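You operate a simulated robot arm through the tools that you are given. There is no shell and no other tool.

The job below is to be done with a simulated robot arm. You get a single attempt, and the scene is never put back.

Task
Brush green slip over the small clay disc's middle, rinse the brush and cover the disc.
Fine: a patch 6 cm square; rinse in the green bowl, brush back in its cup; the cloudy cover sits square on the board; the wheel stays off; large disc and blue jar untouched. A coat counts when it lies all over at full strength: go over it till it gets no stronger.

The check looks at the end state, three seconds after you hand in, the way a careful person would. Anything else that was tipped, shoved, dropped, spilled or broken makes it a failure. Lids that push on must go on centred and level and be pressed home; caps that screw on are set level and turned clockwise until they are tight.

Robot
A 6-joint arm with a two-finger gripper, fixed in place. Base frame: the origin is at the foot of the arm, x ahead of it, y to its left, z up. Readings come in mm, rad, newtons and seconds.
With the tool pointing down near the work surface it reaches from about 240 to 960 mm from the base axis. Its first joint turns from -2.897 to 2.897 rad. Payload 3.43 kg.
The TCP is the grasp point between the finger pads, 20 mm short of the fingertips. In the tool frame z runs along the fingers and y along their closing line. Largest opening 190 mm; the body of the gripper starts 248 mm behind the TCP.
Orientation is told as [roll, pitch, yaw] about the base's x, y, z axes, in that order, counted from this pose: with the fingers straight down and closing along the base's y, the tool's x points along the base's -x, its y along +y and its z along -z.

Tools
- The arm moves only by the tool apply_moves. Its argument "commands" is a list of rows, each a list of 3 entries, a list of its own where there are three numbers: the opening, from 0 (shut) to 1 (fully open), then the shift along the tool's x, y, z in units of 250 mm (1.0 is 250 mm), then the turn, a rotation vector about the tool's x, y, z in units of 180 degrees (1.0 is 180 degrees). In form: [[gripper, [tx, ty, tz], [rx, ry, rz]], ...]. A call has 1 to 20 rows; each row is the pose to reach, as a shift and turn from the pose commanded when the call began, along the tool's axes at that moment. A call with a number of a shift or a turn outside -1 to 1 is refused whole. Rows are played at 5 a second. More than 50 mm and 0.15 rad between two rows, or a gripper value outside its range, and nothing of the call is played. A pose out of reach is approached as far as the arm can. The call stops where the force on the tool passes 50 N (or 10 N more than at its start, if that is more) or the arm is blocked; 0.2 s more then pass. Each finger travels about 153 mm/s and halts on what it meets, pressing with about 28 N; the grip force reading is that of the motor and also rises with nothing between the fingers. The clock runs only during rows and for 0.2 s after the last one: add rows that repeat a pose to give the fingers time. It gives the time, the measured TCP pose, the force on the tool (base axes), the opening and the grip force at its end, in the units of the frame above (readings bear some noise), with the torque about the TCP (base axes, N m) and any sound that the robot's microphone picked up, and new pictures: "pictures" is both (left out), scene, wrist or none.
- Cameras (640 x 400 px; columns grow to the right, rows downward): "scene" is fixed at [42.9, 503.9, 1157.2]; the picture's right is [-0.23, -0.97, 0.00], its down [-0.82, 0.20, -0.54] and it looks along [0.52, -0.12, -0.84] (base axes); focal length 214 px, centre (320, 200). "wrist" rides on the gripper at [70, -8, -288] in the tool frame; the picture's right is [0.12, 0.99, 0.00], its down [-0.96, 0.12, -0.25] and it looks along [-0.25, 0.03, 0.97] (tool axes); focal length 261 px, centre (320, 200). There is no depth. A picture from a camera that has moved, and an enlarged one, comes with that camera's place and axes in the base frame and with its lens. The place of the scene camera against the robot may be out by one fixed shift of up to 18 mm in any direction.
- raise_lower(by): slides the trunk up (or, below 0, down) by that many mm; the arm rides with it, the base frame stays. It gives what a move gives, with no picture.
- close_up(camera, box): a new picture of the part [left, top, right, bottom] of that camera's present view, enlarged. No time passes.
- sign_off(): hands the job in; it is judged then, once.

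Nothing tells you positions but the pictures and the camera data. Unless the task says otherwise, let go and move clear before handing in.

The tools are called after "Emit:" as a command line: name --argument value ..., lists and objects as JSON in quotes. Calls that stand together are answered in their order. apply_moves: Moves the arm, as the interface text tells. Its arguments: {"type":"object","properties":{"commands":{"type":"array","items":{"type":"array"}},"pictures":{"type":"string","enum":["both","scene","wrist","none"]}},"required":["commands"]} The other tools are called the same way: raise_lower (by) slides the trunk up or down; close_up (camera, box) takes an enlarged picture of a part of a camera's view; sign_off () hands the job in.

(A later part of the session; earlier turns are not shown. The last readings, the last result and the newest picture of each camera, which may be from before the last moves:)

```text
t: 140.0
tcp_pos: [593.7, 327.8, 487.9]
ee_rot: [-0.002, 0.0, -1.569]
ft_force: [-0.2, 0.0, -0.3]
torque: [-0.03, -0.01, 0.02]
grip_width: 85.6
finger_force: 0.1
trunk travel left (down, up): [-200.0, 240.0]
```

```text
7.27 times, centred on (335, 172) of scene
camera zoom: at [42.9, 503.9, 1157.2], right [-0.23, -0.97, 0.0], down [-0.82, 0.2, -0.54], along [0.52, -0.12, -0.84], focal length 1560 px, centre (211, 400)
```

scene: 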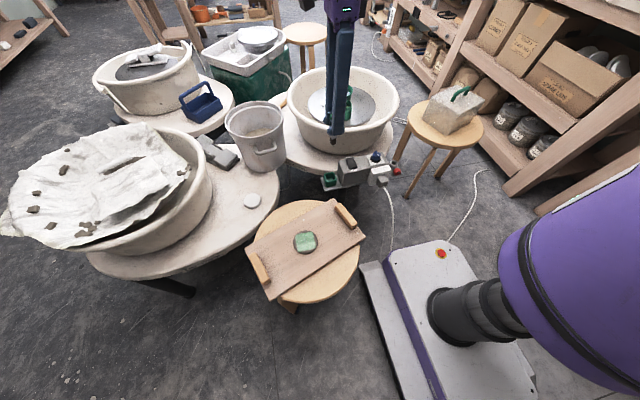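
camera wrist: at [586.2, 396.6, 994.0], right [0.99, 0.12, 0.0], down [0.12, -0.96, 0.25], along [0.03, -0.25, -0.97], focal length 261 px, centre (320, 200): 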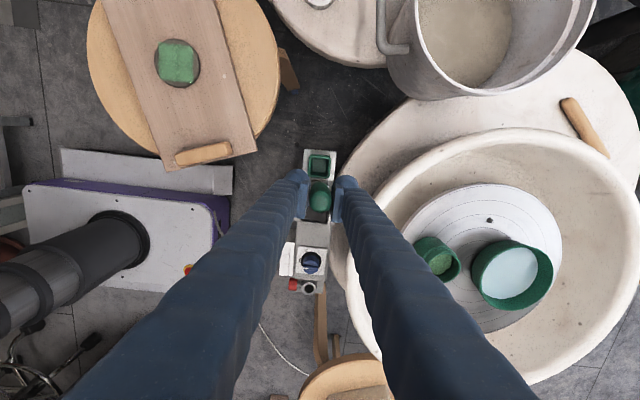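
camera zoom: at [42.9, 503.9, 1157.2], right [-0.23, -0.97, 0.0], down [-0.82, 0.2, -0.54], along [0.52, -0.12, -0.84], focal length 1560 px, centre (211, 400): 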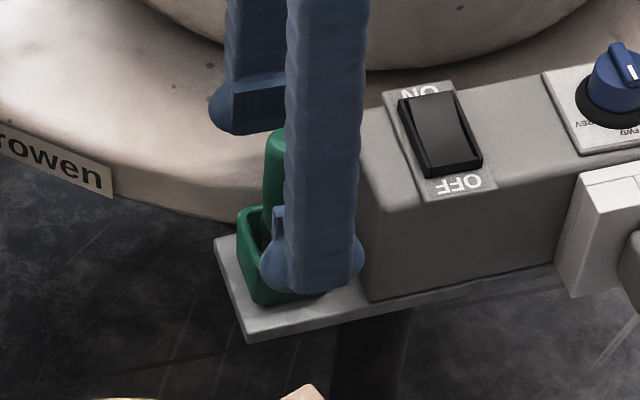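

The brush is standing upright in its cup. I'll lift straight up clear of it.

Emit:
apply_moves --commands '[[0.45, [0, 0, -0.06], [0, 0, 0]], [0.45, [0, 0, -0.16], [0, 0, 0]], [0.45, [0, 0, -0.32], [0, 0, 0]], [0.45, [0, 0, -0.5], [0, 0, 0]], [0.45, [0, 0, -0.68], [0, 0, 0]], [0.45, [0, 0, -0.86], [0, 0, 0]], [0.45, [0, 0, -1.0], [0, 0, 0]], [0.45, [0, 0, -1.0], [0, 0, 0]]]' --pictures "both"

Emit:
close_up --camera "scene" --box '[300, 60, 410, 200]'

Emit:
close_up --camera "wrist" --box '[270, 130, 370, 220]'

Emit:
close_up --camera "scene" --box '[290, 222, 330, 262]'

```text
t: 141.8
tcp_pos: [593.2, 326.4, 738.4]
ee_rot: [-0.001, 0.0, -1.568]
ft_force: [0.2, -0.3, -0.5]
torque: [0.06, -0.01, -0.02]
grip_width: 85.5
finger_force: 0.0
trunk travel left (down, up): [-200.0, 240.0]
camera wrist: at [585.3, 396.5, 1026.0], right [0.99, 0.12, 0.0], down [0.12, -0.96, 0.25], along [0.03, -0.25, -0.97], focal length 261 px, centre (320, 200)
```

scene: 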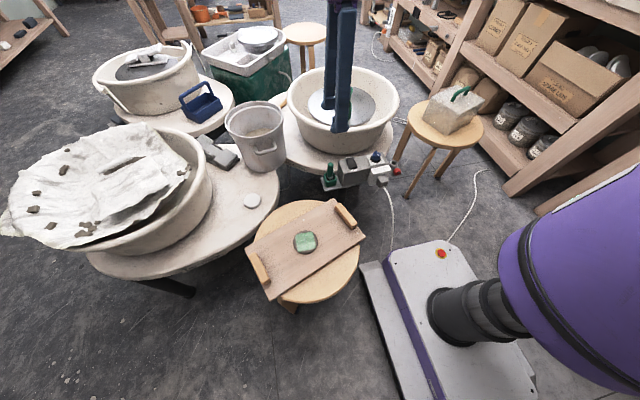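
wrist: 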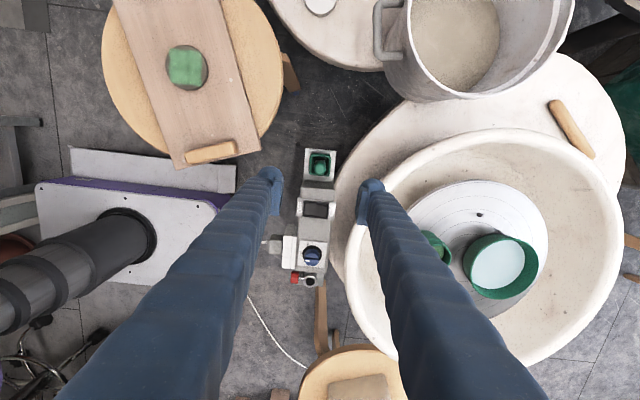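

```text
2.86 times, centred on (355, 130) of scene
camera zoom: at [42.9, 503.9, 1157.2], right [-0.23, -0.97, 0.0], down [-0.82, 0.2, -0.54], along [0.52, -0.12, -0.84], focal length 613 px, centre (220, 400)
```

zoom: 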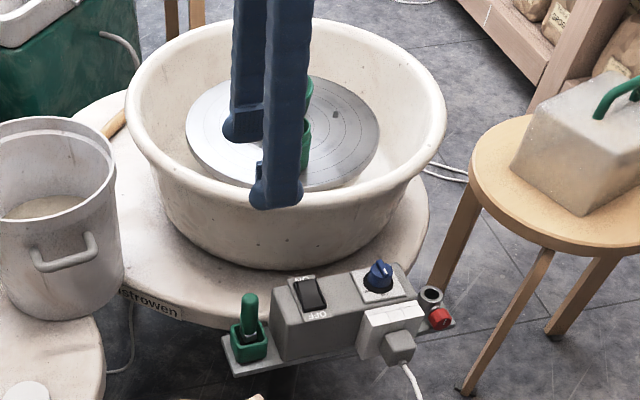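

```text
4.44 times, centred on (320, 175) of wrist
camera zoom: at [585.3, 396.5, 1026.0], right [0.99, 0.12, 0.0], down [0.12, -0.96, 0.25], along [0.03, -0.25, -0.97], focal length 1158 px, centre (320, 311)
```

zoom: 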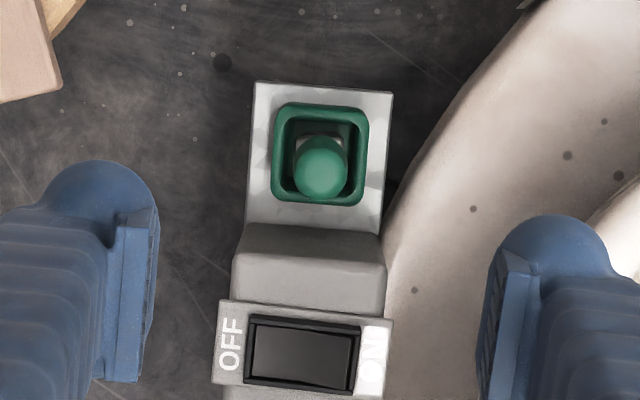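

```text
10.00 times, centred on (310, 242) of scene
camera zoom: at [42.9, 503.9, 1157.2], right [-0.23, -0.97, 0.0], down [-0.82, 0.2, -0.54], along [0.52, -0.12, -0.84], focal length 2145 px, centre (420, -220)
```

zoom: 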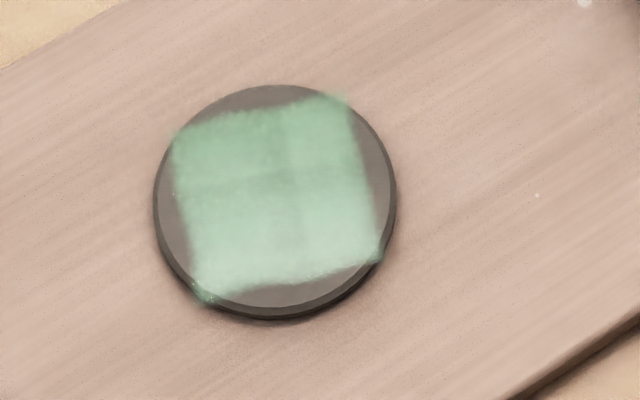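

The brush is upright in its cup, the switch is still OFF, and the coat looks good. Now for the cover: I'll move across and hover near it to measure its handle and footprint.

Emit:
apply_moves --commands '[[0.45, [-0.1, 0.02, -0.1], [0, 0, 0]], [0.45, [-0.26, 0.06, -0.2], [0, 0, 0]], [0.45, [-0.44, 0.1, -0.24], [0, 0, 0]], [0.45, [-0.62, 0.14, -0.24], [0, 0, 0]], [0.45, [-0.8, 0.18, -0.24], [0, 0, 0]], [0.45, [-0.98, 0.22, -0.24], [0, 0, 0]]]' --pictures "none"

Emit:
apply_moves --commands '[[0.45, [-0.18, 0.06, 0], [0, 0, -0.02]], [0.45, [-0.36, 0.12, 0], [0, 0, -0.04]], [0.45, [-0.54, 0.18, 0], [0, 0, -0.06]], [0.45, [-0.72, 0.24, 0], [0, 0, -0.08]], [0.45, [-0.9, 0.3, 0], [0, 0, -0.1]], [0.45, [-1.0, 0.34, 0], [0, 0, -0.1103]], [0.45, [-1.0, 0.34, 0], [0, 0, -0.1103]]]' --pictures "both"

```text
t: 143.2
tcp_pos: [647.9, 80.8, 797.8]
ee_rot: [-0.002, -0.001, -1.569]
ft_force: [-0.2, -0.6, 0.3]
torque: [-0.05, 0.0, 0.04]
grip_width: 85.4
finger_force: 0.1
trunk travel left (down, up): [-200.0, 240.0]
```

```text
t: 144.8
tcp_pos: [733.8, -166.9, 796.4]
ee_rot: [0.0, 0.0, -1.222]
ft_force: [-0.1, 0.3, 0.0]
torque: [0.05, 0.04, 0.02]
grip_width: 85.6
finger_force: 0.1
trunk travel left (down, up): [-200.0, 240.0]
camera wrist: at [700.6, -102.8, 1085.0], right [0.89, 0.45, 0.0], down [0.44, -0.86, 0.25], along [0.11, -0.22, -0.97], focal length 261 px, centre (320, 200)
```

scene: 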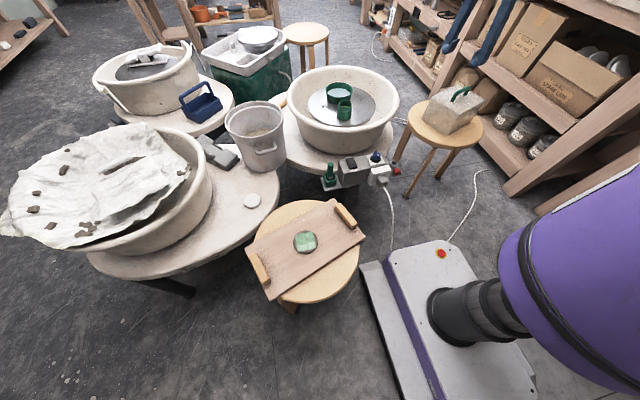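
wrist: 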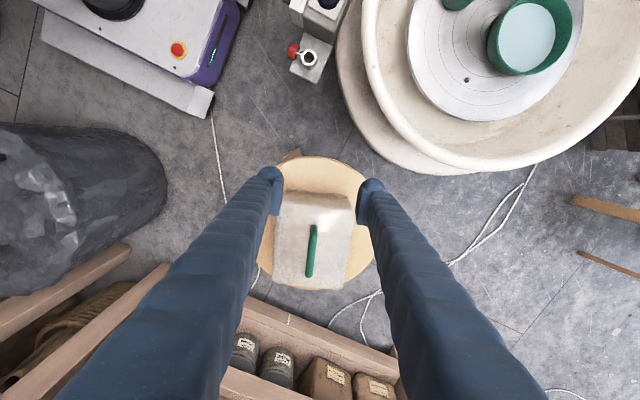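

Emit:
close_up --camera "wrist" --box '[240, 140, 400, 300]'

Emit:
close_up --camera "scene" --box '[400, 70, 500, 180]'

```text
2.50 times, centred on (320, 220) of wrist
camera zoom: at [700.6, -102.8, 1085.0], right [0.89, 0.45, 0.0], down [0.44, -0.86, 0.25], along [0.11, -0.22, -0.97], focal length 652 px, centre (320, 150)
```

zoom: 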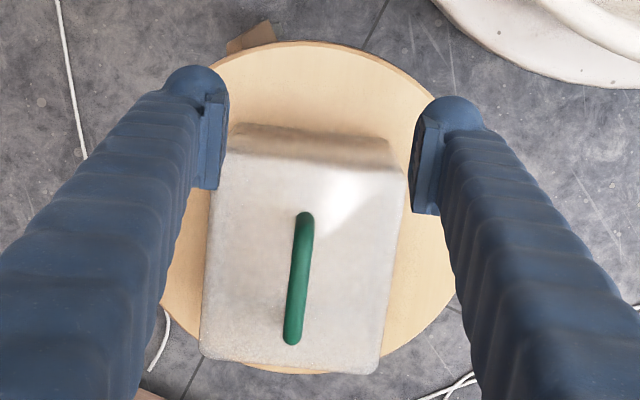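

```text
3.64 times, centred on (450, 125) of scene
camera zoom: at [42.9, 503.9, 1157.2], right [-0.23, -0.97, 0.0], down [-0.82, 0.2, -0.54], along [0.52, -0.12, -0.84], focal length 780 px, centre (-153, 473)
```

zoom: 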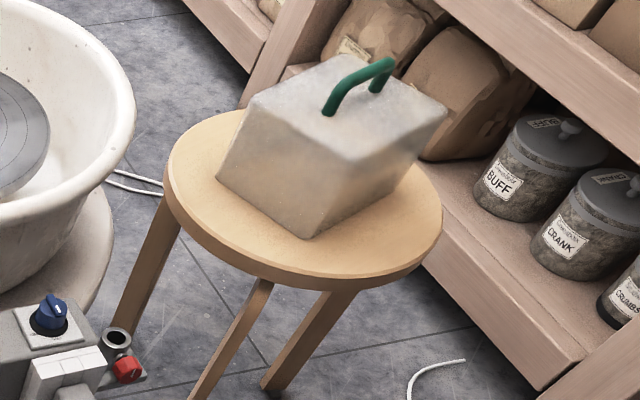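

The cover is roughly a 190 × 160 mm box with its handle bar centred at about (791, -320), top at z≈597, turned 20–21° like the board. I'll move directly above the handle and lower part-way.

Emit:
apply_moves --commands '[[0.45, [-0.15, 0.002, 0], [0, 0, 0]], [0.45, [-0.32, 0.005, 0], [0, 0, 0]], [0.45, [-0.49, 0.007, 0], [0, 0, 0]], [0.45, [-0.62, 0.009, 0], [0, 0, 0]], [0.45, [-0.654, 0.009, 0.1], [0, 0, 0]], [0.45, [-0.654, 0.009, 0.26], [0, 0, 0]], [0.45, [-0.654, 0.009, 0.42], [0, 0, 0]], [0.45, [-0.654, 0.009, 0.54], [0, 0, 0]], [0.45, [-0.654, 0.009, 0.54], [0, 0, 0]], [0.45, [-0.654, 0.009, 0.54], [0, 0, 0]]]' --pictures "both"

Emit:
close_up --camera "wrist" --box '[240, 100, 400, 230]'

Emit:
close_up --camera "scene" --box '[400, 40, 500, 150]'

```text
t: 147.0
tcp_pos: [793.7, -320.5, 663.0]
ee_rot: [0.0, -0.001, -1.225]
ft_force: [-0.3, -0.9, -0.3]
torque: [-0.01, 0.0, 0.01]
grip_width: 85.3
finger_force: 0.1
trunk travel left (down, up): [-200.0, 240.0]
camera wrist: at [761.0, -256.7, 950.9], right [0.89, 0.45, 0.0], down [0.44, -0.87, 0.25], along [0.11, -0.22, -0.97], focal length 261 px, centre (320, 200)
```

scene: 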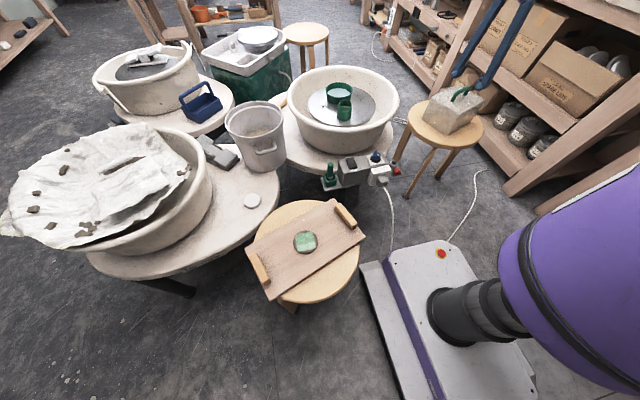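
wrist: 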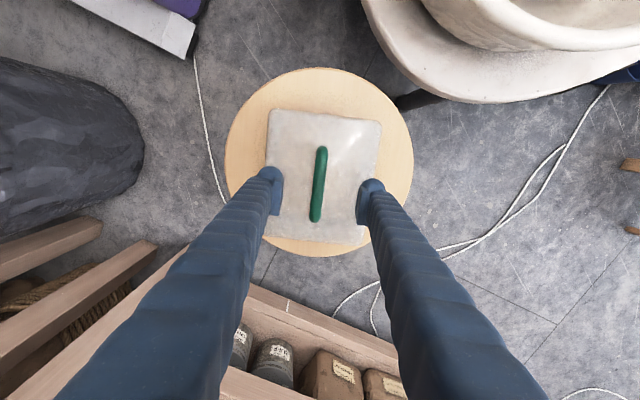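

```text
3.08 times, centred on (320, 165) of wrist
camera zoom: at [761.0, -256.7, 950.9], right [0.89, 0.45, 0.0], down [0.44, -0.87, 0.25], along [0.11, -0.22, -0.97], focal length 802 px, centre (320, 308)
```

zoom: 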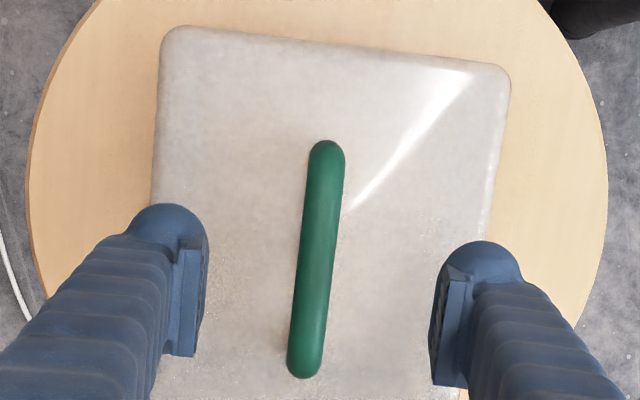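

```text
3.64 times, centred on (450, 95) of scene
camera zoom: at [42.9, 503.9, 1157.2], right [-0.23, -0.97, 0.0], down [-0.82, 0.2, -0.54], along [0.52, -0.12, -0.84], focal length 780 px, centre (-153, 582)
```

zoom: 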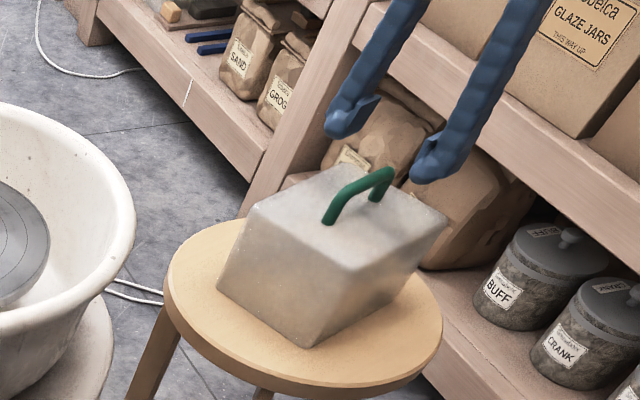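

The handle is centred within 2 mm and turned about 1.2° from my tool. I'll correct both and lower the fingers around the bar.

Emit:
apply_moves --commands '[[0.45, [0.005, -0.007, 0], [0, 0, -0.0067]], [0.45, [0.005, -0.007, 0.06], [0, 0, -0.0067]], [0.45, [0.005, -0.007, 0.12], [0, 0, -0.0067]], [0.45, [0.005, -0.007, 0.18], [0, 0, -0.0067]], [0.45, [0.005, -0.007, 0.22], [0, 0, -0.0067]], [0.45, [0.005, -0.007, 0.22], [0, 0, -0.0067]], [0.45, [0.005, -0.007, 0.22], [0, 0, -0.0067]]]' --pictures "none"

Emit:
close_up --camera "wrist" --box '[240, 100, 400, 230]'

Emit:
close_up --camera "scene" --box '[420, 60, 490, 130]'

```text
t: 148.6
tcp_pos: [791.3, -319.4, 608.7]
ee_rot: [0.001, 0.001, -1.203]
ft_force: [-0.4, 0.5, 0.1]
torque: [-0.01, 0.03, 0.02]
grip_width: 85.6
finger_force: 0.1
trunk travel left (down, up): [-200.0, 240.0]
```

```text
3.08 times, centred on (320, 165) of wrist
camera zoom: at [758.1, -256.0, 896.0], right [0.88, 0.47, 0.0], down [0.45, -0.86, 0.25], along [0.12, -0.22, -0.97], focal length 802 px, centre (320, 308)
```

zoom: 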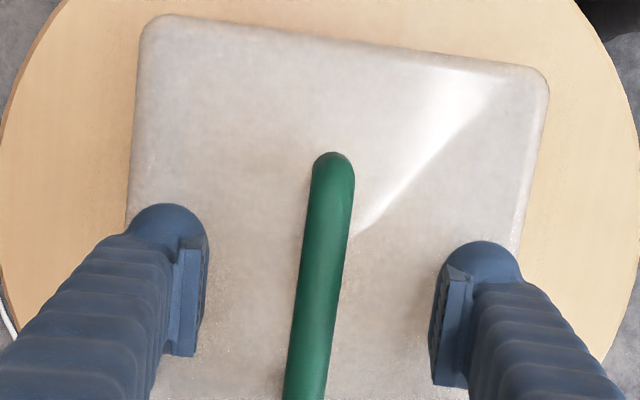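

```text
5.71 times, centred on (455, 95) of scene
camera zoom: at [42.9, 503.9, 1157.2], right [-0.23, -0.97, 0.0], down [-0.82, 0.2, -0.54], along [0.52, -0.12, -0.84], focal length 1226 px, centre (-451, 800)
```

zoom: 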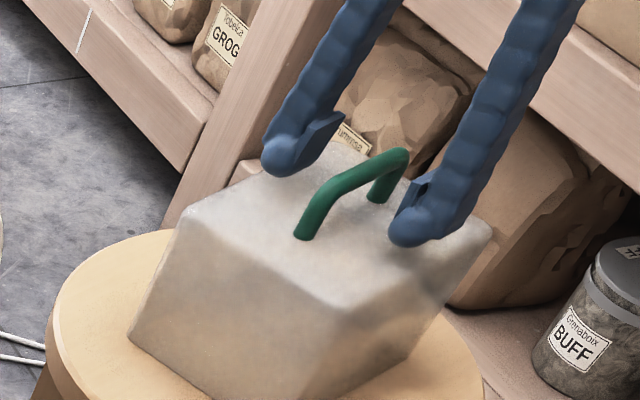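

The bar is centred between the fingers. The handle arch is about 40 mm tall, so TCP z≈590 grips the bar while the tips stay clear of the cover's top. I'll lower and close.

Emit:
apply_moves --commands '[[0.45, [0, 0, 0.03], [0, 0, 0]], [0.45, [0, 0, 0.06], [0, 0, 0]], [0.45, [0, 0, 0.074], [0, 0, 0]], [0.45, [0, 0, 0.074], [0, 0, 0]], [0.25, [0, 0, 0.074], [0, 0, 0]], [0.0, [0, 0, 0.074], [0, 0, 0]], [0.0, [0, 0, 0.074], [0, 0, 0]], [0.0, [0, 0, 0.074], [0, 0, 0]]]' --pictures "none"

Emit:
close_up --camera "wrist" --box '[240, 100, 400, 230]'

Emit:
close_up --camera "scene" --box '[420, 60, 490, 130]'

```text
t: 149.4
tcp_pos: [794.2, -319.7, 597.4]
ee_rot: [0.003, -0.002, -1.202]
ft_force: [-3.3, 3.2, 22.7]
torque: [-0.38, 1.16, -0.21]
grip_width: 88.4
finger_force: 2.3
trunk travel left (down, up): [-200.0, 240.0]
stopped in row 3: the force on the tool passed its limit at 55 N (the readings are from after the stop); the commanded pose is now the measured one
```

```text
3.08 times, centred on (320, 165) of wrist
camera zoom: at [758.7, -255.2, 885.3], right [0.88, 0.47, 0.0], down [0.45, -0.85, 0.25], along [0.12, -0.22, -0.97], focal length 802 px, centre (320, 308)
```

zoom: 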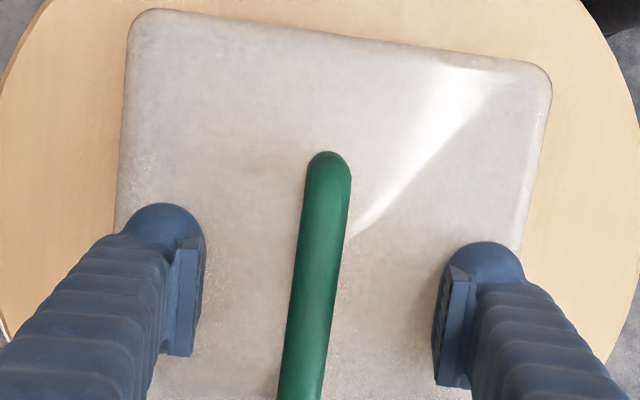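

```text
5.71 times, centred on (455, 95) of scene
camera zoom: at [42.9, 503.9, 1157.2], right [-0.23, -0.97, 0.0], down [-0.82, 0.2, -0.54], along [0.52, -0.12, -0.84], focal length 1226 px, centre (-451, 800)
```

zoom: 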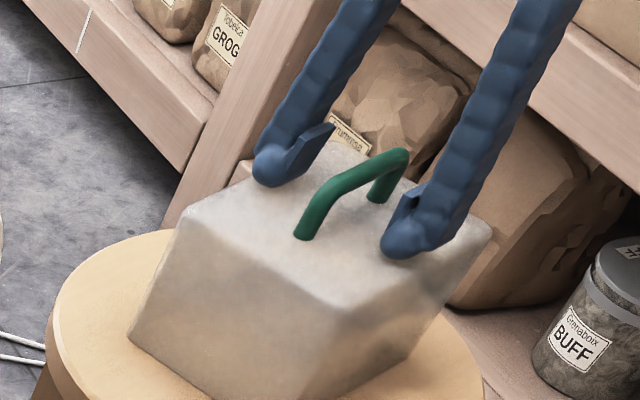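

The fingertips touched the cover's top at z≈577, so the handle sits about 20 mm higher than I'd estimated. I'll back up 8 mm and check that the force clears and nothing shifted.

Emit:
apply_moves --commands '[[0.45, [0, 0, -0.016], [0, 0, 0]], [0.45, [0, 0, -0.032], [0, 0, 0]], [0.45, [0, 0, -0.032], [0, 0, 0]], [0.45, [0, 0, -0.032], [0, 0, 0]]]' --pictures "both"

Emit:
close_up --camera "wrist" --box '[240, 100, 400, 230]'

Emit:
close_up --camera "scene" --box '[420, 60, 490, 130]'

```text
t: 150.4
tcp_pos: [792.9, -319.6, 603.2]
ee_rot: [0.001, -0.002, -1.203]
ft_force: [0.3, 0.9, 0.2]
torque: [0.03, -0.02, 0.0]
grip_width: 85.4
finger_force: 0.1
trunk travel left (down, up): [-200.0, 240.0]
camera wrist: at [759.2, -255.5, 890.4], right [0.88, 0.47, 0.0], down [0.45, -0.86, 0.25], along [0.12, -0.22, -0.97], focal length 261 px, centre (320, 200)
```

scene: 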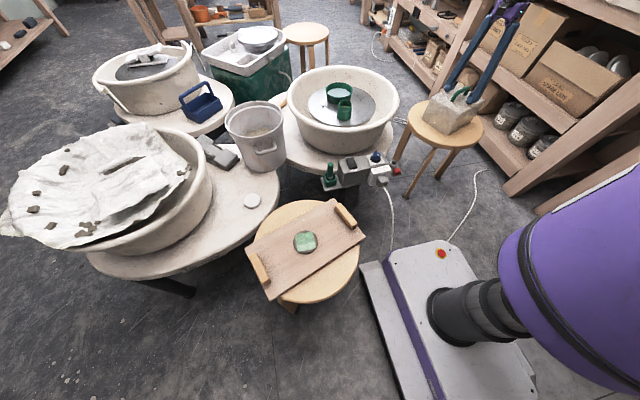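
wrist: 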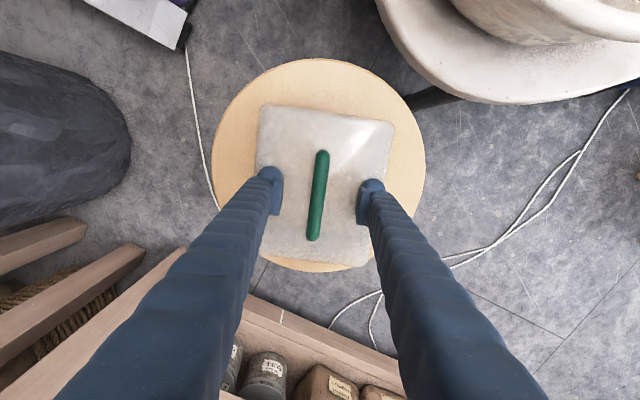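

```text
3.08 times, centred on (320, 165) of wrist
camera zoom: at [759.2, -255.5, 890.4], right [0.88, 0.47, 0.0], down [0.45, -0.86, 0.25], along [0.12, -0.22, -0.97], focal length 802 px, centre (320, 308)
```

zoom: 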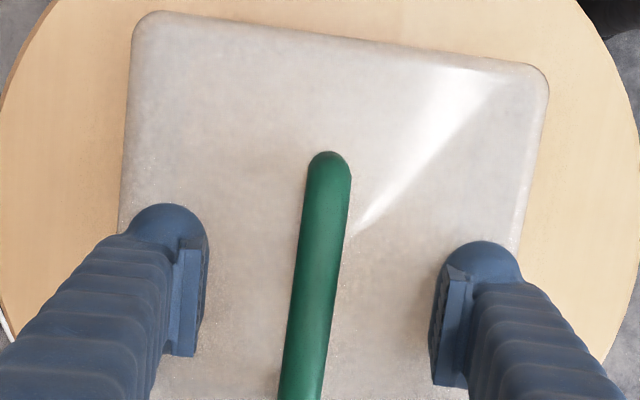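

```text
5.71 times, centred on (455, 95) of scene
camera zoom: at [42.9, 503.9, 1157.2], right [-0.23, -0.97, 0.0], down [-0.82, 0.2, -0.54], along [0.52, -0.12, -0.84], focal length 1226 px, centre (-451, 800)
```

zoom: 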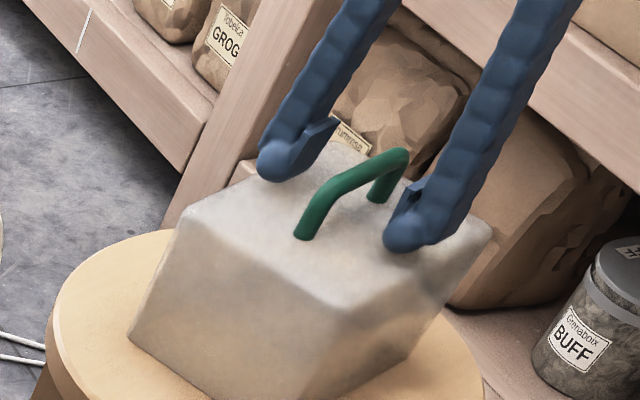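

Clear again and nothing moved. I'll rise 2 mm and close on the bar.

Emit:
apply_moves --commands '[[0.45, [0, -0.004, -0.006], [0, 0, 0]], [0.45, [0, -0.004, -0.006], [0, 0, 0]], [0.25, [0, -0.004, -0.006], [0, 0, 0]], [0.1, [0, -0.004, -0.006], [0, 0, 0]], [0.0, [0, -0.004, -0.006], [0, 0, 0]], [0.0, [0, -0.004, -0.006], [0, 0, 0]], [0.0, [0, -0.004, -0.006], [0, 0, 0]]]' --pictures "none"

Emit:
close_up --camera "wrist" --box '[240, 100, 400, 230]'

Emit:
close_up --camera "scene" --box '[420, 60, 490, 130]'

```text
t: 152.0
tcp_pos: [793.0, -319.6, 605.0]
ee_rot: [0.0, -0.002, -1.204]
ft_force: [0.2, -0.6, 0.2]
torque: [-0.04, 0.04, 0.01]
grip_width: 10.4
finger_force: 28.4
trunk travel left (down, up): [-200.0, 240.0]
```

```text
3.08 times, centred on (320, 165) of wrist
camera zoom: at [758.5, -256.0, 891.9], right [0.88, 0.47, 0.0], down [0.45, -0.86, 0.25], along [0.12, -0.22, -0.97], focal length 802 px, centre (320, 308)
```

zoom: 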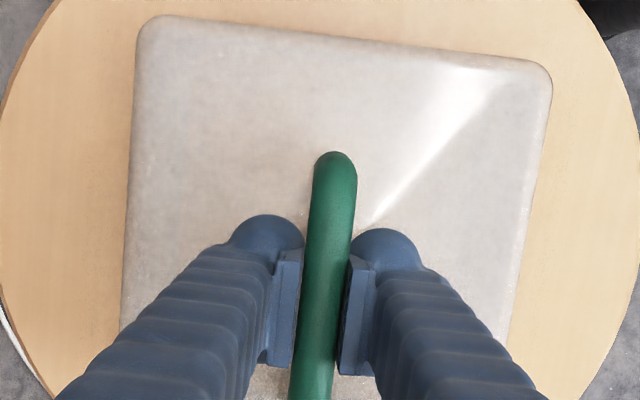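

```text
5.71 times, centred on (455, 95) of scene
camera zoom: at [42.9, 503.9, 1157.2], right [-0.23, -0.97, 0.0], down [-0.82, 0.2, -0.54], along [0.52, -0.12, -0.84], focal length 1226 px, centre (-451, 800)
```

zoom: 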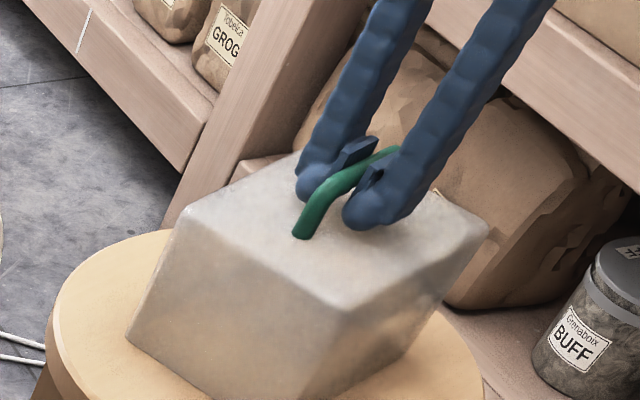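

The grip closed to 10.4 mm, which is narrower than the bar looks (about 14–16 mm). I'll look closely at how the pads hold it before lifting.

Emit:
close_up --camera "wrist" --box '[295, 145, 345, 235]'

Emit:
close_up --camera "scene" --box '[440, 75, 480, 110]'

```text
4.44 times, centred on (320, 190) of wrist
camera zoom: at [758.5, -256.0, 891.9], right [0.88, 0.47, 0.0], down [0.45, -0.86, 0.25], along [0.12, -0.22, -0.97], focal length 1158 px, centre (320, 244)
```

zoom: 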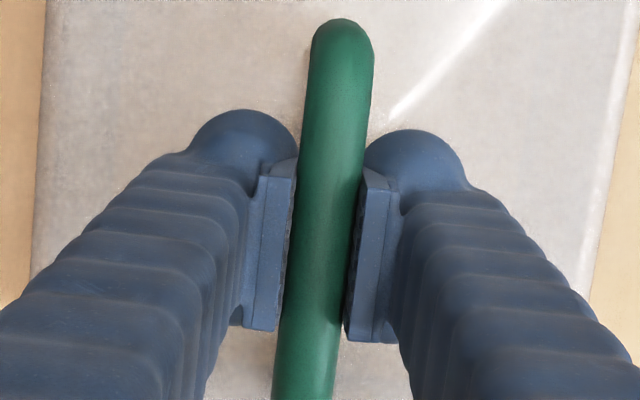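

```text
11.43 times, centred on (460, 92) of scene
camera zoom: at [42.9, 503.9, 1157.2], right [-0.23, -0.97, 0.0], down [-0.82, 0.2, -0.54], along [0.52, -0.12, -0.84], focal length 2451 px, centre (-1280, 1429)
```

zoom: 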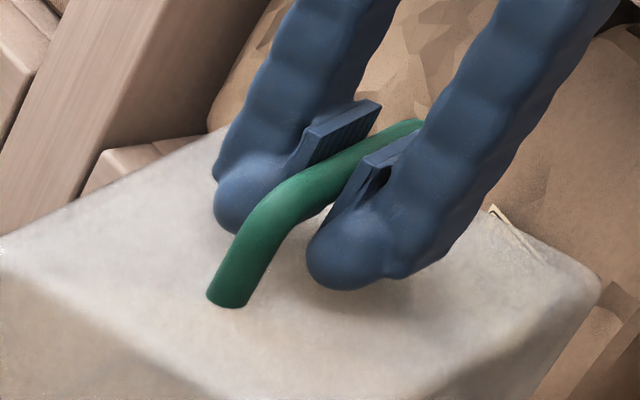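

The bar sits properly between the pads with the tips below it. I'll lift just 15 mm and check the load and levelness.

Emit:
apply_moves --commands '[[0, [0, 0, -0.012], [0, 0, 0]], [0, [0, 0, -0.03], [0, 0, 0]], [0, [0, 0, -0.06], [0, 0, 0]], [0, [0, 0, -0.06], [0, 0, 0]], [0, [0, 0, -0.06], [0, 0, 0]]]' --pictures "none"

Emit:
close_up --camera "scene" --box '[410, 60, 500, 150]'

Emit:
close_up --camera "wrist" --box '[240, 80, 400, 230]'

```text
t: 153.2
tcp_pos: [791.6, -320.9, 618.8]
ee_rot: [-0.001, -0.002, -1.201]
ft_force: [-1.3, -0.2, 1.1]
torque: [0.03, 0.0, 0.02]
grip_width: 13.9
finger_force: 28.4
trunk travel left (down, up): [-200.0, 240.0]
```

```text
4.44 times, centred on (455, 105) of scene
camera zoom: at [42.9, 503.9, 1157.2], right [-0.23, -0.97, 0.0], down [-0.82, 0.2, -0.54], along [0.52, -0.12, -0.84], focal length 953 px, centre (-280, 622)
```

zoom: 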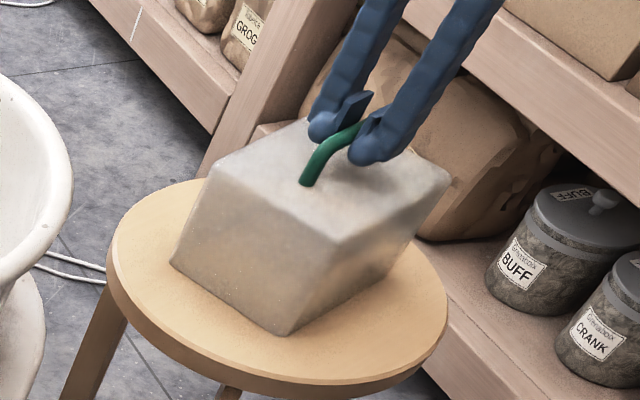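

```text
2.67 times, centred on (320, 155) of wrist
camera zoom: at [758.2, -256.8, 906.5], right [0.88, 0.47, 0.0], down [0.45, -0.86, 0.25], along [0.12, -0.22, -0.97], focal length 695 px, centre (320, 320)
```

zoom: 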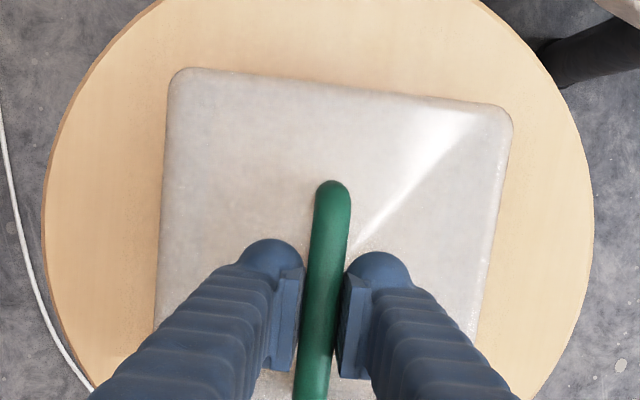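

The cover stayed on the stool while the pads slid up onto the bar's full width (13.9 mm), so the bar is higher than I thought and is now properly between the pads. I'll try a small lift from here.

Emit:
apply_moves --commands '[[0, [0, 0, -0.008], [0, 0, 0]], [0, [0, 0, -0.016], [0, 0, 0]], [0, [0, 0, -0.024], [0, 0, 0]], [0, [0, 0, -0.024], [0, 0, 0]]]' --pictures "none"

Emit:
close_up --camera "scene" --box '[410, 60, 500, 150]'

Emit:
close_up --camera "scene" --box '[440, 70, 480, 105]'

```text
t: 154.2
tcp_pos: [792.0, -320.1, 625.3]
ee_rot: [-0.001, -0.001, -1.201]
ft_force: [0.3, 0.0, -1.7]
torque: [-0.01, -0.02, 0.02]
grip_width: 13.8
finger_force: 27.5
trunk travel left (down, up): [-200.0, 240.0]
```

```text
4.44 times, centred on (455, 105) of scene
camera zoom: at [42.9, 503.9, 1157.2], right [-0.23, -0.97, 0.0], down [-0.82, 0.2, -0.54], along [0.52, -0.12, -0.84], focal length 953 px, centre (-280, 622)
```

zoom: 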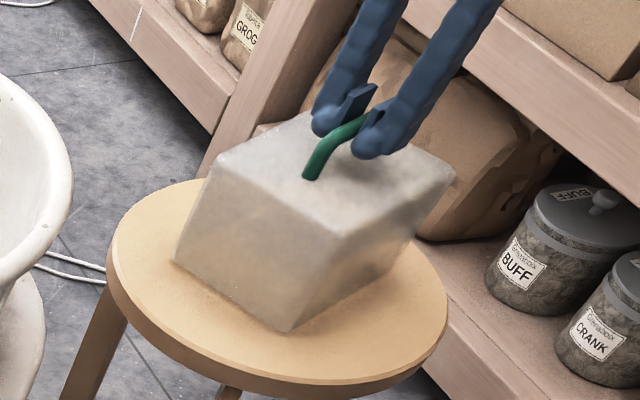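

```text
11.43 times, centred on (460, 88) of scene
camera zoom: at [42.9, 503.9, 1157.2], right [-0.23, -0.97, 0.0], down [-0.82, 0.2, -0.54], along [0.52, -0.12, -0.84], focal length 2451 px, centre (-1280, 1486)
```

zoom: 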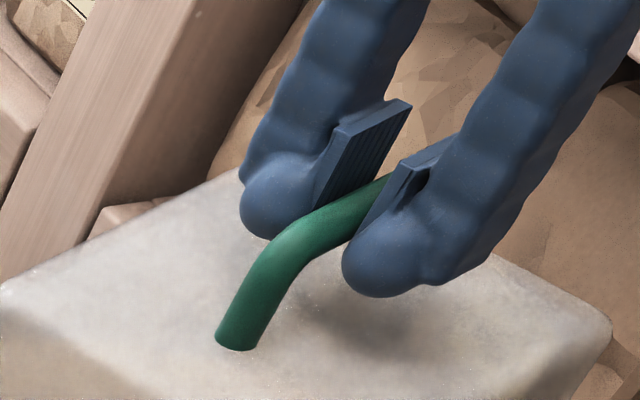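

The cover is now lifting level, at about 1.7 N, with the bar held at full width. I'll check from the wrist camera how deep the bar sits in the pads.

Emit:
close_up --camera "wrist" --box '[285, 140, 355, 225]'

Emit:
close_up --camera "wrist" --box '[200, 70, 440, 280]'

```text
4.71 times, centred on (320, 182) of wrist
camera zoom: at [758.1, -256.4, 913.2], right [0.88, 0.47, 0.0], down [0.45, -0.86, 0.25], along [0.12, -0.22, -0.97], focal length 1227 px, centre (320, 282)
```

zoom: 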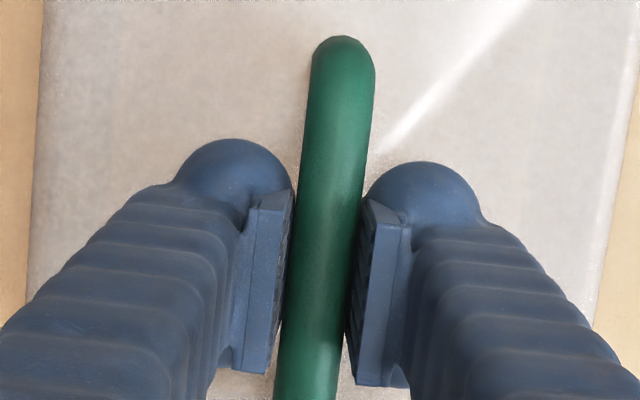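

```text
1.90 times, centred on (320, 175) of wrist
camera zoom: at [758.1, -256.4, 913.2], right [0.88, 0.47, 0.0], down [0.45, -0.86, 0.25], along [0.12, -0.22, -0.97], focal length 496 px, centre (320, 248)
```

zoom: 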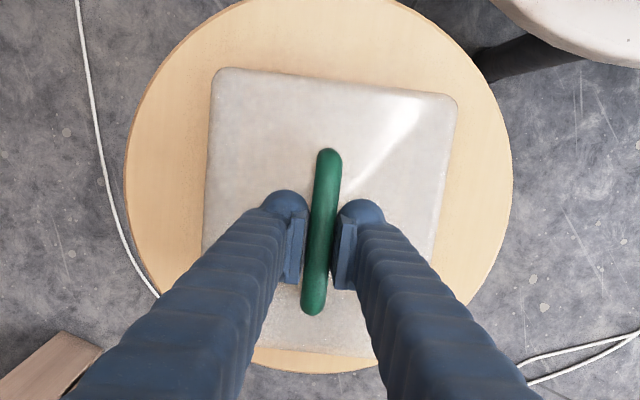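

The bar is about 9 mm below the tool centre, well inside the pads and level. I'll lift it high enough to clear the pan and everything else on the way.

Emit:
apply_moves --commands '[[0, [0, 0, -0.04], [0, 0, 0]], [0, [0, 0, -0.1], [0, 0, 0]], [0, [0, 0, -0.2], [0, 0, 0]], [0, [0, 0, -0.31], [0, 0, 0]], [0, [0, 0, -0.42], [0, 0, 0]], [0, [0, 0, -0.53], [0, 0, 0]], [0, [0, 0, -0.64], [0, 0, 0]], [0, [0, 0, -0.75], [0, 0, 0]], [0, [0, 0, -0.86], [0, 0, 0]], [0, [0, 0, -0.94], [0, 0, 0]], [0, [0, 0, -1.0], [0, 0, 0]], [0, [0, 0, -1.0], [0, 0, 0]]]' --pictures "both"

Emit:
close_up --camera "scene" --box '[400, 0, 520, 130]'

```text
t: 156.8
tcp_pos: [793.4, -318.7, 875.5]
ee_rot: [-0.001, -0.002, -1.203]
ft_force: [-1.1, -0.1, -2.2]
torque: [-0.03, 0.01, 0.0]
grip_width: 13.8
finger_force: 27.8
trunk travel left (down, up): [-200.0, 240.0]
camera wrist: at [759.0, -255.1, 1162.9], right [0.88, 0.47, 0.0], down [0.45, -0.86, 0.25], along [0.12, -0.22, -0.97], focal length 261 px, centre (320, 200)
```

scene: 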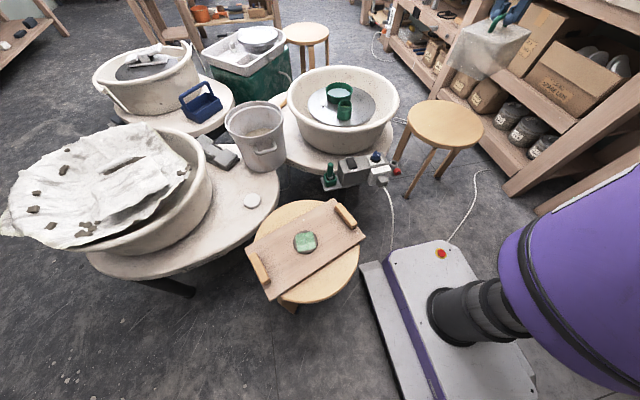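
wrist: 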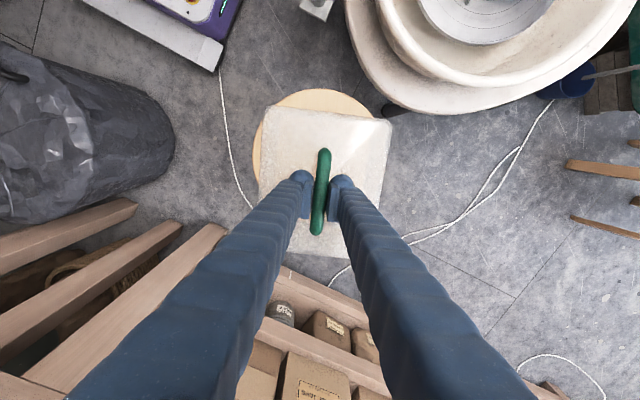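

```text
3.08 times, centred on (460, 65) of scene
camera zoom: at [42.9, 503.9, 1157.2], right [-0.23, -0.97, 0.0], down [-0.82, 0.2, -0.54], along [0.52, -0.12, -0.84], focal length 660 px, centre (-111, 615)
```

zoom: 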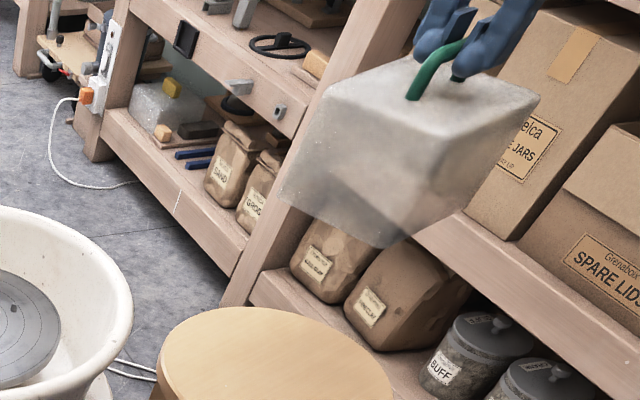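

The cover hangs level, its base well above the pan rim. I'll carry it across in smooth legs towards the board.

Emit:
apply_moves --commands '[[0, [0.06, 0.004, 0], [0, 0, 0]], [0, [0.16, 0.01, 0], [0, 0, 0]], [0, [0.28, 0.017, 0], [0, 0, 0]], [0, [0.4, 0.024, 0], [0, 0, 0]], [0, [0.52, 0.032, 0], [0, 0, 0]], [0, [0.64, 0.039, 0], [0, 0, 0]], [0, [0.76, 0.046, 0], [0, 0, 0]], [0, [0.88, 0.054, 0], [0, 0, 0]], [0, [0.964, 0.059, 0], [0, 0, 0]]]' --pictures "none"

Emit:
apply_moves --commands '[[0, [0.08, 0.003, 0], [0, 0, 0]], [0, [0.2, 0.007, 0], [0, 0, 0]], [0, [0.32, 0.011, 0], [0, 0, 0]], [0, [0.44, 0.015, 0], [0, 0, 0]], [0, [0.56, 0.019, 0], [0, 0, 0]], [0, [0.68, 0.023, 0], [0, 0, 0]], [0, [0.8, 0.027, 0], [0, 0, 0]], [0, [0.9, 0.03, 0], [0, 0, 0]], [0, [0.974, 0.033, 0], [0, 0, 0]]]' --pictures "both"

```text
t: 158.8
tcp_pos: [718.1, -89.4, 875.8]
ee_rot: [0.0, -0.002, -1.204]
ft_force: [0.0, -0.1, -1.6]
torque: [-0.05, -0.04, -0.02]
grip_width: 13.8
finger_force: 27.7
trunk travel left (down, up): [-200.0, 240.0]
```

```text
t: 160.8
tcp_pos: [638.1, 141.7, 874.4]
ee_rot: [-0.001, -0.002, -1.202]
ft_force: [-1.0, -0.3, -2.4]
torque: [-0.01, -0.01, -0.01]
grip_width: 13.8
finger_force: 27.9
trunk travel left (down, up): [-200.0, 240.0]
camera wrist: at [605.1, 205.4, 1162.3], right [0.88, 0.47, 0.0], down [0.45, -0.86, 0.25], along [0.12, -0.22, -0.97], focal length 261 px, centre (320, 200)
```

scene: 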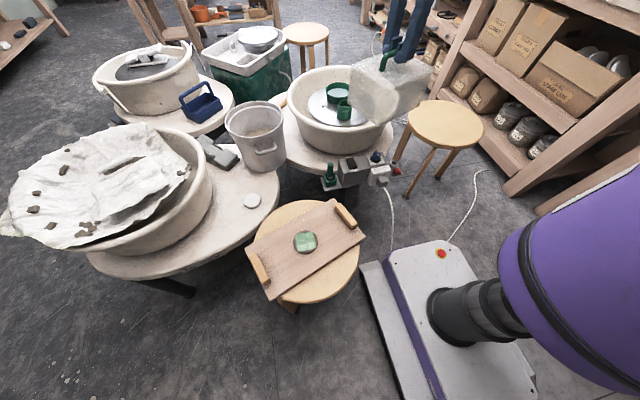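
wrist: 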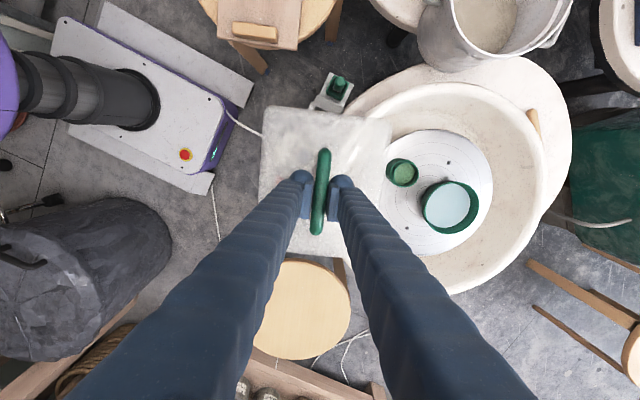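

Emit:
apply_moves --commands '[[0, [0.08, -0.022, 0], [0, 0, 0]], [0, [0.2, -0.055, 0], [0, 0, 0]], [0, [0.32, -0.087, 0], [0, 0, 0]], [0, [0.44, -0.12, 0], [0, 0, 0]], [0, [0.56, -0.153, 0], [0, 0, 0]], [0, [0.68, -0.186, 0], [0, 0, 0]], [0, [0.8, -0.219, 0], [0, 0, 0]], [0, [0.911, -0.249, 0], [0, 0, 0]]]' --pictures "none"

Emit:
apply_moves --commands '[[0, [0.07, -0.038, 0], [0, 0, 0]], [0, [0.18, -0.098, 0], [0, 0, 0]], [0, [0.29, -0.158, 0], [0, 0, 0]], [0, [0.4, -0.218, 0], [0, 0, 0]], [0, [0.51, -0.278, 0], [0, 0, 0]], [0, [0.62, -0.338, 0], [0, 0, 0]], [0, [0.73, -0.398, 0], [0, 0, 0]], [0, [0.81, -0.442, 0], [0, 0, 0]], [0, [0.847, -0.462, 0], [0, 0, 0]], [0, [0.847, -0.462, 0], [0, 0, 0]]]' --pictures "both"

```text
t: 162.6
tcp_pos: [499.9, 332.1, 875.6]
ee_rot: [0.001, -0.002, -1.203]
ft_force: [-0.5, -0.1, -2.8]
torque: [-0.02, -0.02, 0.02]
grip_width: 13.6
finger_force: 27.9
trunk travel left (down, up): [-200.0, 240.0]
```

```text
t: 164.8
tcp_pos: [314.4, 487.6, 875.0]
ee_rot: [0.003, -0.002, -1.202]
ft_force: [1.1, -0.7, -2.5]
torque: [0.02, 0.05, 0.01]
grip_width: 13.5
finger_force: 27.7
trunk travel left (down, up): [-200.0, 240.0]
camera wrist: at [280.4, 550.4, 1161.2], right [0.88, 0.47, 0.0], down [0.45, -0.86, 0.25], along [0.12, -0.22, -0.97], focal length 261 px, centre (320, 200)
```

scene: 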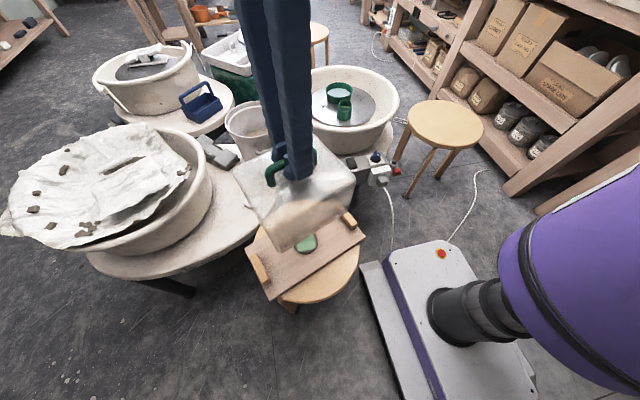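
wrist: 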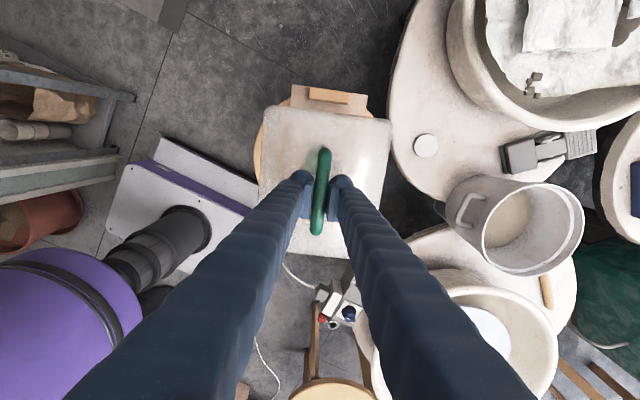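

I'm above the board. I'll zoom in to compare the cover's edges with the board's before lowering.

Emit:
close_up --camera "wrist" --box '[220, 60, 420, 280]'

Emit:
close_up --camera "scene" --box '[220, 130, 400, 310]'

```text
1.82 times, centred on (320, 170) of wrist
camera zoom: at [280.4, 550.4, 1161.2], right [0.88, 0.47, 0.0], down [0.45, -0.86, 0.25], along [0.12, -0.22, -0.97], focal length 474 px, centre (320, 254)
```

zoom: 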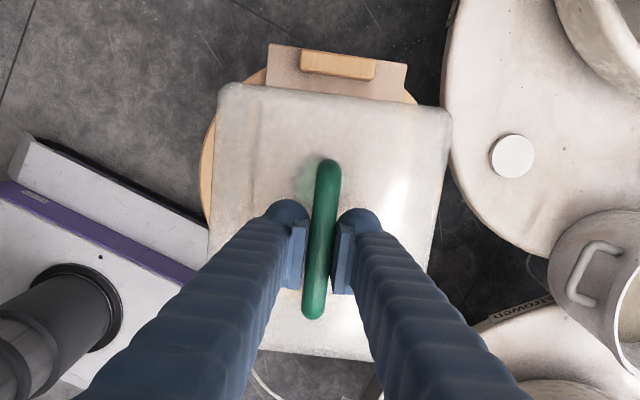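

```text
2.22 times, centred on (310, 220) of scene
camera zoom: at [42.9, 503.9, 1157.2], right [-0.23, -0.97, 0.0], down [-0.82, 0.2, -0.54], along [0.52, -0.12, -0.84], focal length 477 px, centre (342, 156)
```

zoom: 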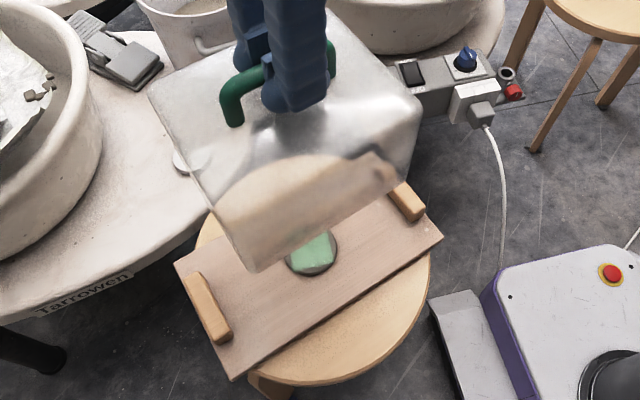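

The cover needs about 1.3° clockwise and a couple of mm of shift. I'll apply that and lower to roughly 25 mm above the board's battens.

Emit:
apply_moves --commands '[[0, [-0.006, 0.004, 0.04], [0, 0, 0.003]], [0, [-0.012, 0.009, 0.12], [0, 0, 0.007]], [0, [-0.012, 0.009, 0.24], [0, 0, 0.007]], [0, [-0.012, 0.009, 0.36], [0, 0, 0.007]], [0, [-0.012, 0.009, 0.48], [0, 0, 0.007]], [0, [-0.012, 0.009, 0.6], [0, 0, 0.007]], [0, [-0.012, 0.009, 0.69], [0, 0, 0.007]], [0, [-0.012, 0.009, 0.74], [0, 0, 0.007]], [0, [-0.012, 0.009, 0.74], [0, 0, 0.007]], [0, [-0.012, 0.009, 0.74], [0, 0, 0.007]]]' --pictures "both"

Emit:
close_up --camera "wrist" --box '[220, 60, 420, 280]'

Emit:
close_up --camera "scene" --box '[220, 150, 390, 320]'

```text
t: 167.0
tcp_pos: [318.7, 483.0, 689.3]
ee_rot: [0.003, -0.001, -1.226]
ft_force: [0.1, -0.8, -1.1]
torque: [-0.03, -0.02, 0.03]
grip_width: 13.7
finger_force: 27.8
trunk travel left (down, up): [-200.0, 240.0]
camera wrist: at [285.7, 548.1, 976.6], right [0.89, 0.45, 0.0], down [0.43, -0.87, 0.25], along [0.11, -0.22, -0.97], focal length 261 px, centre (320, 200)
```

scene: 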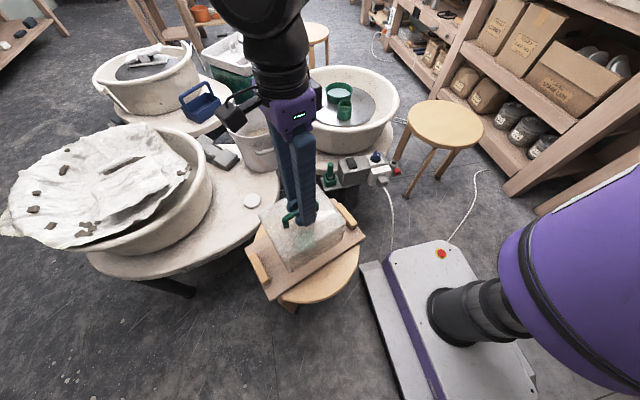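
wrist: 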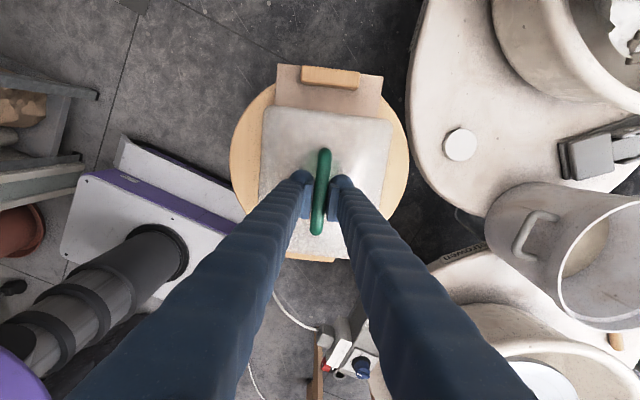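

```text
1.82 times, centred on (320, 170) of wrist
camera zoom: at [285.7, 548.1, 976.6], right [0.89, 0.45, 0.0], down [0.43, -0.87, 0.25], along [0.11, -0.22, -0.97], focal length 474 px, centre (320, 254)
```

zoom: 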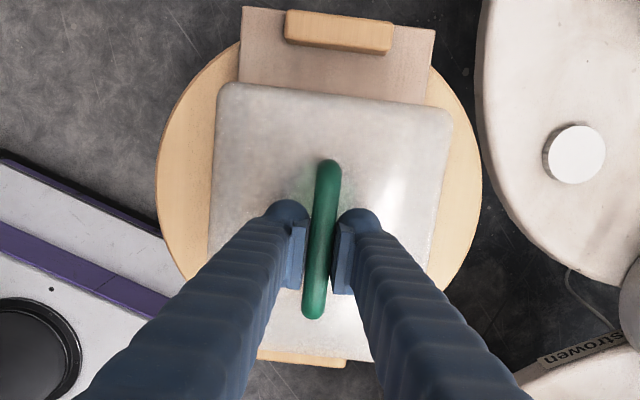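

```text
2.35 times, centred on (305, 235) of scene
camera zoom: at [42.9, 503.9, 1157.2], right [-0.23, -0.97, 0.0], down [-0.82, 0.2, -0.54], along [0.52, -0.12, -0.84], focal length 505 px, centre (355, 118)
```

zoom: 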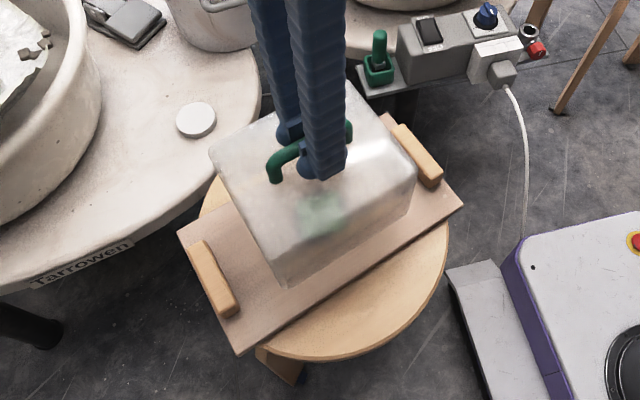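

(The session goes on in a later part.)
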